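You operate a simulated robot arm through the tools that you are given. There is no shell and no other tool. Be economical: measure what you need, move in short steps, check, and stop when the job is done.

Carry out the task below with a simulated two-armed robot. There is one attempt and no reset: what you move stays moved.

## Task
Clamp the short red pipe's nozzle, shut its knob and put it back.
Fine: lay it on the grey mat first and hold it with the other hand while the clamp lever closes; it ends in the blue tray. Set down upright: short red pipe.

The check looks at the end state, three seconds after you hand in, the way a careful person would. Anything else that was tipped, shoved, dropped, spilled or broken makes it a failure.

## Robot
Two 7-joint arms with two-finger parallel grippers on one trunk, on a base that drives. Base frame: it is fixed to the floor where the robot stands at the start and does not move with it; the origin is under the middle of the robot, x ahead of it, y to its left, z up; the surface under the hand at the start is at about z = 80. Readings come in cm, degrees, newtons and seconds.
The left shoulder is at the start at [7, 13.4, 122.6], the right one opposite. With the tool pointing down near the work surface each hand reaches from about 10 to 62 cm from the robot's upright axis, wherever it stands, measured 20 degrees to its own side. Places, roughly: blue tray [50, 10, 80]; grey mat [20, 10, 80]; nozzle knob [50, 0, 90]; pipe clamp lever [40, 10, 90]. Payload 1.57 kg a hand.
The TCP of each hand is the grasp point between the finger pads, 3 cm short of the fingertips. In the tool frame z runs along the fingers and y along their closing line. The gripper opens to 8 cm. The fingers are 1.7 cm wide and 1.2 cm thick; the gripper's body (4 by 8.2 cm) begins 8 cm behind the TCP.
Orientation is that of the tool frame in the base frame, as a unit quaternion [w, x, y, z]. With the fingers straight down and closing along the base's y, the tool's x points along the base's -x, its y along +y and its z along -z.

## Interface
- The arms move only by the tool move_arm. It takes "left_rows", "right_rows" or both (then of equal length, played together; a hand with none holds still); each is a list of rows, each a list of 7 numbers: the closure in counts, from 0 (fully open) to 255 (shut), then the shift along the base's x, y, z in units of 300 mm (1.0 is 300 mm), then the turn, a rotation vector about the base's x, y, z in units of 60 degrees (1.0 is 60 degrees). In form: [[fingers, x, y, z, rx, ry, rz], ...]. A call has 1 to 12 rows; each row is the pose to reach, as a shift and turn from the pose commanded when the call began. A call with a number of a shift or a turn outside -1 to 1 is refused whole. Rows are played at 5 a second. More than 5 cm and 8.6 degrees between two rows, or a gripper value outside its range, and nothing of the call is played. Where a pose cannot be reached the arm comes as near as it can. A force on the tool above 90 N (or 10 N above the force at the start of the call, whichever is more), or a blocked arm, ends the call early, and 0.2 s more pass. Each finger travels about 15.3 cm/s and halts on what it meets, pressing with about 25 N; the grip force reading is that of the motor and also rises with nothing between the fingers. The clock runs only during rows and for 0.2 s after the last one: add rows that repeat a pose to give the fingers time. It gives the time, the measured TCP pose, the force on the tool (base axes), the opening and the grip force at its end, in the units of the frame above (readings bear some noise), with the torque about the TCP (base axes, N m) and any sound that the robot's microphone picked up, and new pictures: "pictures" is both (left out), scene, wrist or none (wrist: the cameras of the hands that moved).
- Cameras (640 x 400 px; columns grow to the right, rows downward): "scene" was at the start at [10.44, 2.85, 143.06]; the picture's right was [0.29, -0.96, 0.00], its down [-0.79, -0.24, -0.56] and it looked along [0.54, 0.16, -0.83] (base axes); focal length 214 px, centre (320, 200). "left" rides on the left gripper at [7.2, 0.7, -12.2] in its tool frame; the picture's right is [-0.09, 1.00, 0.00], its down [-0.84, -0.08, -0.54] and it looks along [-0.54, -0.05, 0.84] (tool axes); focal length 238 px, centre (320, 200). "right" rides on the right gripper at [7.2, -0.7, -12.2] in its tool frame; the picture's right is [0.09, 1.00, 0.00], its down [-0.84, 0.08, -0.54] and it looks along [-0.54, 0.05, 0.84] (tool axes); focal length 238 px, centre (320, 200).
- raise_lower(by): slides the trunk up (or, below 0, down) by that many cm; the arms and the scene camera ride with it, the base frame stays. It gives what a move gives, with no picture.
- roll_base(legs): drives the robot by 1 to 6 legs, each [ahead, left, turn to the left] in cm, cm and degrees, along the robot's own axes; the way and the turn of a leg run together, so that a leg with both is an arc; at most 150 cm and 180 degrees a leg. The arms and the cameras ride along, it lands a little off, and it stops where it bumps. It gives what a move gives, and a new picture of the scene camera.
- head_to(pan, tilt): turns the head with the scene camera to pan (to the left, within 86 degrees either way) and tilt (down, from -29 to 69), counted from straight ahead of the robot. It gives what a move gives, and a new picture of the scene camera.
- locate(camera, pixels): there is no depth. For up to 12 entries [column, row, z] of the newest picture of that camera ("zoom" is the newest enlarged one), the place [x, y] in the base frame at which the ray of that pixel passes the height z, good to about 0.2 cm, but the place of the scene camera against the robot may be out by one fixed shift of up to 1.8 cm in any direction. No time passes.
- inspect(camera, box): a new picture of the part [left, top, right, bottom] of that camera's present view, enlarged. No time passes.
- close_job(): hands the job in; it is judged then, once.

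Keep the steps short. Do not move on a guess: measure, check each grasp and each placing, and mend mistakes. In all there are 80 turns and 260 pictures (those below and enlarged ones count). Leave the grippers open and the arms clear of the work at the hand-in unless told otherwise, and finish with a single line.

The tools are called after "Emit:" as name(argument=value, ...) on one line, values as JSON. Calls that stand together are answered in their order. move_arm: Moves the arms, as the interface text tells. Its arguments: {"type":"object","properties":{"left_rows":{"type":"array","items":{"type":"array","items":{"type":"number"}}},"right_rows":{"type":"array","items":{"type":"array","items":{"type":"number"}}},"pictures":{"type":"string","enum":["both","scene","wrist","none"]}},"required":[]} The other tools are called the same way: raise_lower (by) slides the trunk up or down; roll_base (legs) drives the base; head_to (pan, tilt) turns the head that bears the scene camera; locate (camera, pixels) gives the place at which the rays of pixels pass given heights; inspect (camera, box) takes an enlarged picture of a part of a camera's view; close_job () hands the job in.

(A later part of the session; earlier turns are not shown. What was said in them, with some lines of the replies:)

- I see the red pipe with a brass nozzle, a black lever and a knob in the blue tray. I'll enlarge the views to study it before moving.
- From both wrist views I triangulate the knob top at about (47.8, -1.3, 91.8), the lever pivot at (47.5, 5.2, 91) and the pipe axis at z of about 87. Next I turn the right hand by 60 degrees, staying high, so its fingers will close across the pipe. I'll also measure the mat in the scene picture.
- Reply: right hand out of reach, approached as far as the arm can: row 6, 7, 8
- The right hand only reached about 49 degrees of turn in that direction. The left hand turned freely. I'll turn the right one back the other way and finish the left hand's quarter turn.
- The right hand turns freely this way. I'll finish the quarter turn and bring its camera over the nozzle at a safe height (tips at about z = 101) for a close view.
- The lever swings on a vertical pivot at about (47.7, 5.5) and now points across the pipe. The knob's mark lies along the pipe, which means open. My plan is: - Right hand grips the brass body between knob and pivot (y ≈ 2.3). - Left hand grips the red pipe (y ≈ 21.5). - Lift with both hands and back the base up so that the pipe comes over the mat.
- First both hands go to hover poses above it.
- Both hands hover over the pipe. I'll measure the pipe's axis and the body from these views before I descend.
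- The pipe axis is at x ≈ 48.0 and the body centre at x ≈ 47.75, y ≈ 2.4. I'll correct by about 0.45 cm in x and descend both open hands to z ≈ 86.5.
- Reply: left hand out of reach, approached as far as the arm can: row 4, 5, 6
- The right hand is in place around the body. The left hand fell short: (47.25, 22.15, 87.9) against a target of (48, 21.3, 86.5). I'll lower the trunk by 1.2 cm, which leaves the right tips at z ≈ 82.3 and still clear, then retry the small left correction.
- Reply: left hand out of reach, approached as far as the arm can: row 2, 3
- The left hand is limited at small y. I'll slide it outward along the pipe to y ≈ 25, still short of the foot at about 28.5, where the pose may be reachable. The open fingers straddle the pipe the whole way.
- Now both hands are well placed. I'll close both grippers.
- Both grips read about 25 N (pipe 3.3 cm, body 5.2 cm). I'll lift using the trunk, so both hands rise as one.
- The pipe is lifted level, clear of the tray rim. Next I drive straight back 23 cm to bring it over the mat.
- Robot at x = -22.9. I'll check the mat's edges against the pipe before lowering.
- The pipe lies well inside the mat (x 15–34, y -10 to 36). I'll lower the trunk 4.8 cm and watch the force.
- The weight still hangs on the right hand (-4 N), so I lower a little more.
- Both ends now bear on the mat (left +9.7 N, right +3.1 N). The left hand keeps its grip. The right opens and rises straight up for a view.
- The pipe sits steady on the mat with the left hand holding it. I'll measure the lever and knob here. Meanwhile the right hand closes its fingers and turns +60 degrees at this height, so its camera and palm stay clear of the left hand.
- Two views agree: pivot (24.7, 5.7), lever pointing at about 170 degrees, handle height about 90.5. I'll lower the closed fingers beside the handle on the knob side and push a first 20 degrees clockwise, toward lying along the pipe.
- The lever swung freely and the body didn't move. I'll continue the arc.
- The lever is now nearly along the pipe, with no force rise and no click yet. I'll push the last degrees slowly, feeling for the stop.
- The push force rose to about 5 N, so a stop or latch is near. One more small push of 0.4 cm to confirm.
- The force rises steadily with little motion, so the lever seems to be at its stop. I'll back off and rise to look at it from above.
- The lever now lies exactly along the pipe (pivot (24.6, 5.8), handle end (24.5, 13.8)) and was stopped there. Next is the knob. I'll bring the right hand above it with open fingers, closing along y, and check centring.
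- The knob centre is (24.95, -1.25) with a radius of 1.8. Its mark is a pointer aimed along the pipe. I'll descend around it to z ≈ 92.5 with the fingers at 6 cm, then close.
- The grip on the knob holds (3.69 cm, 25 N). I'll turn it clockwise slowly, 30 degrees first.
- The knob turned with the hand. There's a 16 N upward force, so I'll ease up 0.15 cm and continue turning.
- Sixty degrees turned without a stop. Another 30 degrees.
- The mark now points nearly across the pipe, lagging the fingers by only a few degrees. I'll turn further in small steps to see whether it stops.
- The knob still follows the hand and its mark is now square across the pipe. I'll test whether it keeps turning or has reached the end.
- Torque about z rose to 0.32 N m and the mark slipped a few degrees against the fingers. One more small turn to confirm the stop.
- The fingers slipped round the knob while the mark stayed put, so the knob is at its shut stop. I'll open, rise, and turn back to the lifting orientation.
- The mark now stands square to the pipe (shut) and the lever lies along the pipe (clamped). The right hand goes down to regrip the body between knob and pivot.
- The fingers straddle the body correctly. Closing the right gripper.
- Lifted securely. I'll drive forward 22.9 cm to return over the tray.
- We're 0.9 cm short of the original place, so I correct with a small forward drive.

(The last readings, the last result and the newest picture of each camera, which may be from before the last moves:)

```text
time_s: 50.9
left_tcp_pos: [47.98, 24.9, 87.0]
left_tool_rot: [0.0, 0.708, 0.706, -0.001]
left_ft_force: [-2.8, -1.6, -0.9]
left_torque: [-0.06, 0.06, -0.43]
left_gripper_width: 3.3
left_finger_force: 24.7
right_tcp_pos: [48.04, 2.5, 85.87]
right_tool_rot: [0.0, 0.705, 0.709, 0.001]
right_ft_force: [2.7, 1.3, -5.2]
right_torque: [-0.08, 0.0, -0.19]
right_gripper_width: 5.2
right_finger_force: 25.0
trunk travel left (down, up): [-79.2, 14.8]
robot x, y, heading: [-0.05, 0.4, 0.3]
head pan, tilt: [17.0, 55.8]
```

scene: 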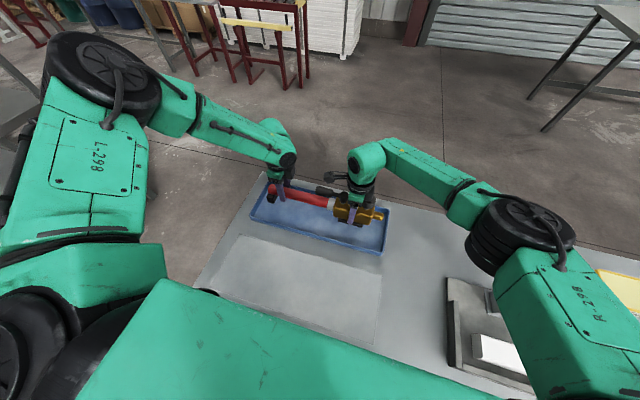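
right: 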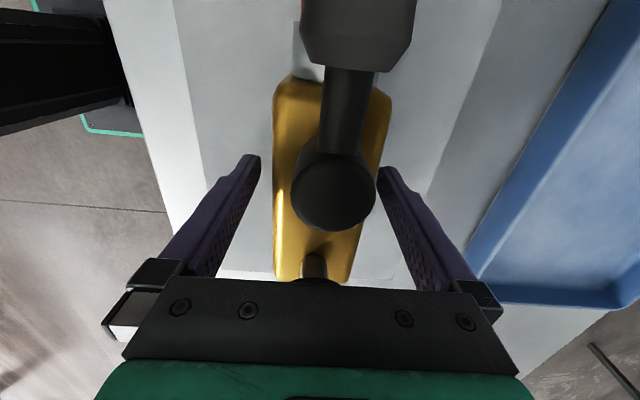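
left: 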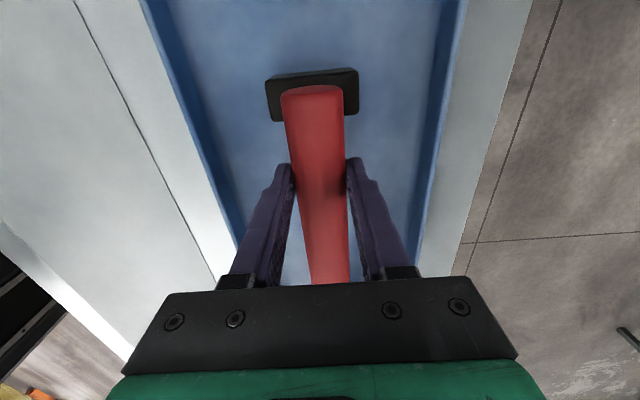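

Still hanging, with contact expected about 0.6 cm lower. I continue in small steps.

Emit:
raise_lower(by=-0.4)

Emit:
raise_lower(by=-0.2)

```text
time_s: 51.4
left_tcp_pos: [48.08, 24.93, 86.47]
left_tool_rot: [-0.001, 0.708, 0.706, -0.001]
left_ft_force: [-4.1, -2.0, -0.7]
left_torque: [0.03, 0.08, -0.47]
left_gripper_width: 3.33
left_finger_force: 24.6
right_tcp_pos: [48.02, 2.48, 85.38]
right_tool_rot: [0.001, 0.705, 0.71, 0.0]
right_ft_force: [4.7, 2.0, -4.9]
right_torque: [-0.28, 0.02, -0.43]
right_gripper_width: 5.19
right_finger_force: 25.3
trunk travel left (down, up): [-78.8, 15.2]
robot x, y, heading: [0.12, 0.05, -0.1]
head pan, tilt: [17.0, 55.8]
```

```text
time_s: 51.9
left_tcp_pos: [47.99, 24.96, 86.48]
left_tool_rot: [0.001, 0.708, 0.706, 0.001]
left_ft_force: [-4.9, 0.4, 10.1]
left_torque: [0.04, 0.16, -0.52]
left_gripper_width: 3.33
left_finger_force: 24.9
right_tcp_pos: [47.91, 2.49, 85.32]
right_tool_rot: [0.001, 0.704, 0.71, 0.001]
right_ft_force: [7.9, 2.3, 0.8]
right_torque: [-0.63, 0.24, -0.62]
right_gripper_width: 5.18
right_finger_force: 24.6
trunk travel left (down, up): [-78.6, 15.4]
robot x, y, heading: [0.83, 0.41, -0.2]
head pan, tilt: [17.0, 55.8]
```

Both ends bear on the tray floor. I'll open both hands, keeping still first.

Emit:
move_arm(right_rows=[[90, 0, 0, 0, 0, 0, 0], [40, 0, 0, 0, 0, 0, 0], [0, 0, 0, 0, 0, 0, 0], [0, 0, 0, 0, 0, 0, 0]], left_rows=[[110, 0, 0, 0, 0, 0, 0], [50, 0, 0, 0, 0, 0, 0], [0, 0, 0, 0, 0, 0, 0], [0, 0, 0, 0, 0, 0, 0]], pictures="both")

Emit:
inspect(camera="scene", box=[220, 140, 420, 265])

```text
time_s: 52.9
left_tcp_pos: [48.02, 24.98, 86.35]
left_tool_rot: [-0.001, 0.707, 0.707, 0.0]
left_ft_force: [0.4, -0.5, 0.4]
left_torque: [-0.01, 0.05, -0.04]
left_gripper_width: 8.01
left_finger_force: 0.0
right_tcp_pos: [47.91, 2.6, 85.28]
right_tool_rot: [0.001, 0.705, 0.709, 0.0]
right_ft_force: [0.2, -0.5, 0.3]
right_torque: [0.02, 0.0, 0.02]
right_gripper_width: 8.0
right_finger_force: 0.0
trunk travel left (down, up): [-78.6, 15.4]
robot x, y, heading: [0.45, 0.44, -0.0]
head pan, tilt: [17.0, 55.8]
```

scene: 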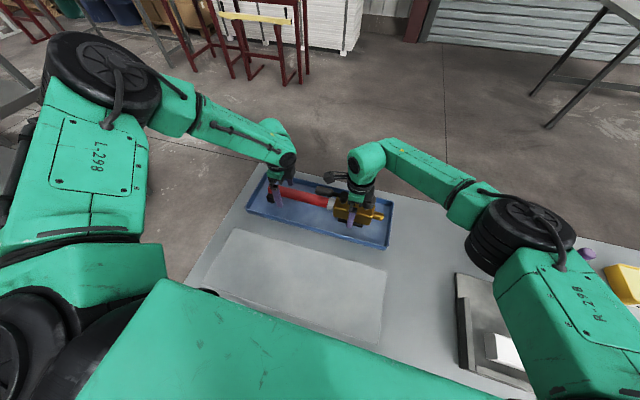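
right: 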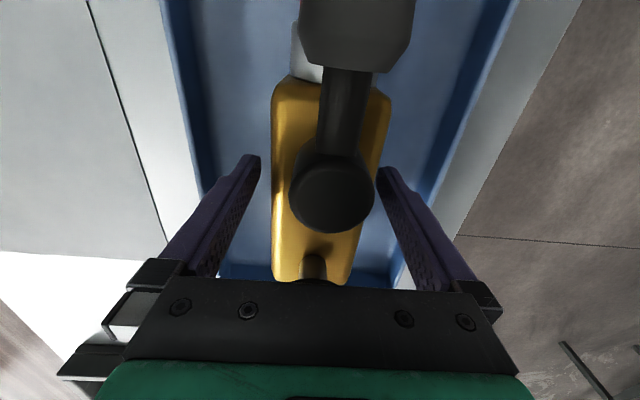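
left: 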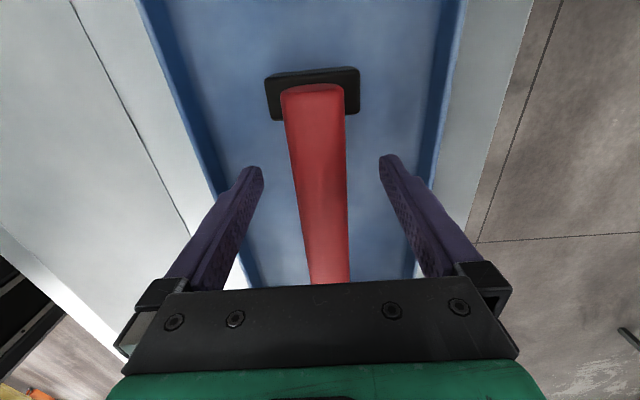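

```text
3.20 times, centred on (320, 202) of scene
```

zoom: 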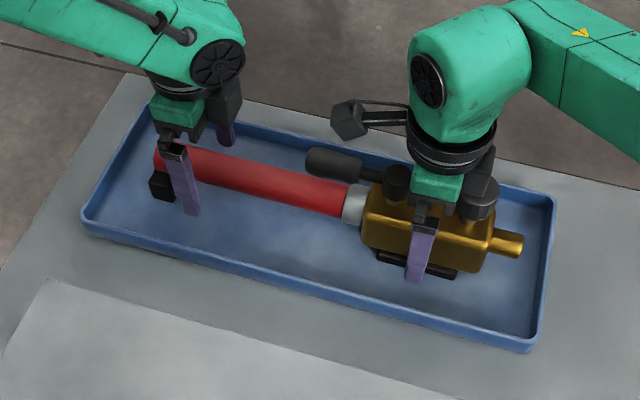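

Released cleanly, and the pipe rests upright in the tray. Both hands rise straight up, then part outward for a last look.

Emit:
move_arm(right_rows=[[0, 0, 0, 0.1, 0, 0, 0], [0, 0, 0, 0.22, 0, 0, 0], [0, 0, 0, 0.35, 0, 0, 0], [0, 0, 0, 0.48, 0, 0, 0], [0, 0, -0.1, 0.55, 0, 0, 0], [0, -0.05, -0.22, 0.6, 0, 0, 0], [0, -0.08, -0.34, 0.62, 0, 0, 0], [0, -0.08, -0.4, 0.62, 0, 0, 0], [0, -0.08, -0.4, 0.62, 0, 0, 0]], left_rows=[[0, 0, 0, 0.1, 0, 0, 0], [0, 0, 0, 0.22, 0, 0, 0], [0, 0, 0, 0.35, 0, 0, 0], [0, 0, 0, 0.48, 0, 0, 0], [0, -0.02, 0.05, 0.58, 0, 0, 0], [0, -0.06, 0.1, 0.68, 0, 0, 0], [0, -0.1, 0.16, 0.78, 0, 0, 0], [0, -0.15, 0.22, 0.86, 0, 0, 0], [0, -0.15, 0.22, 0.86, 0, 0, 0]], pictures="both")

Emit:
inspect(camera="scene", box=[220, 140, 420, 265])

```text
time_s: 54.9
left_tcp_pos: [43.61, 31.75, 112.04]
left_tool_rot: [0.0, 0.707, 0.707, 0.0]
left_ft_force: [-0.3, 0.9, 0.4]
left_torque: [0.0, 0.02, -0.02]
left_gripper_width: 8.02
left_finger_force: 0.0
right_tcp_pos: [45.47, -9.5, 103.95]
right_tool_rot: [0.001, 0.705, 0.709, 0.001]
right_ft_force: [-0.1, 0.0, -0.4]
right_torque: [0.03, 0.06, 0.03]
right_gripper_width: 8.0
right_finger_force: 0.1
trunk travel left (down, up): [-78.6, 15.4]
robot x, y, heading: [0.11, 0.24, -0.3]
head pan, tilt: [17.0, 55.8]
```

scene: 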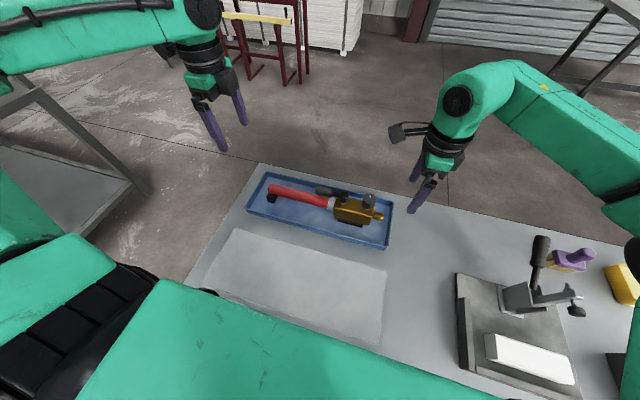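
right: 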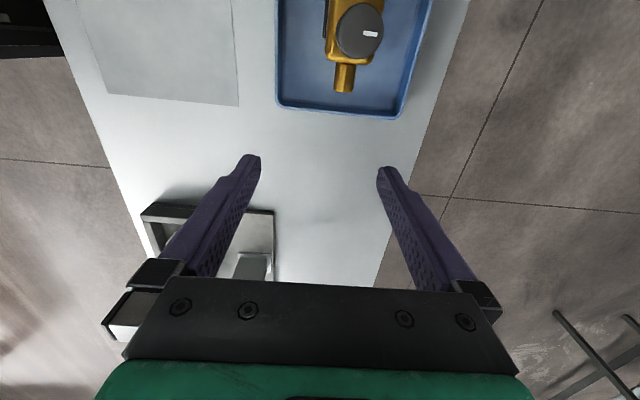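
left: 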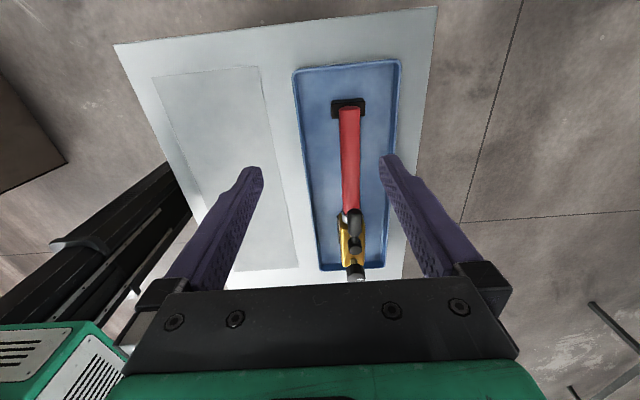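

```text
3.20 times, centred on (320, 202) of scene
```

zoom: 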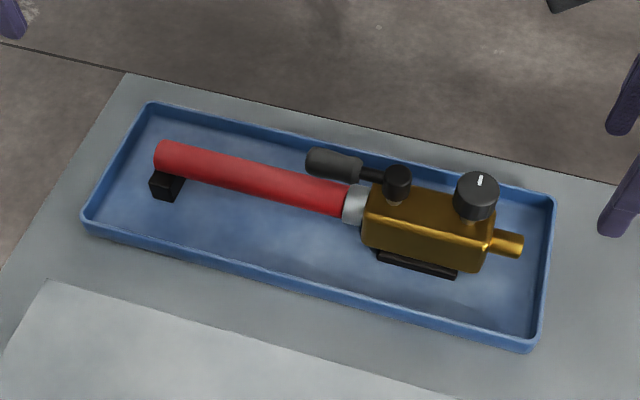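

The pipe lies upright in the tray, lever along the pipe and knob mark square across it. Nothing else has moved, and the hands are open and clear. Handing in.

Emit:
close_job()

```text
The job is handed in.
```

The short red pipe's nozzle is clamped, its knob is shut, and it stands upright back in the blue tray.
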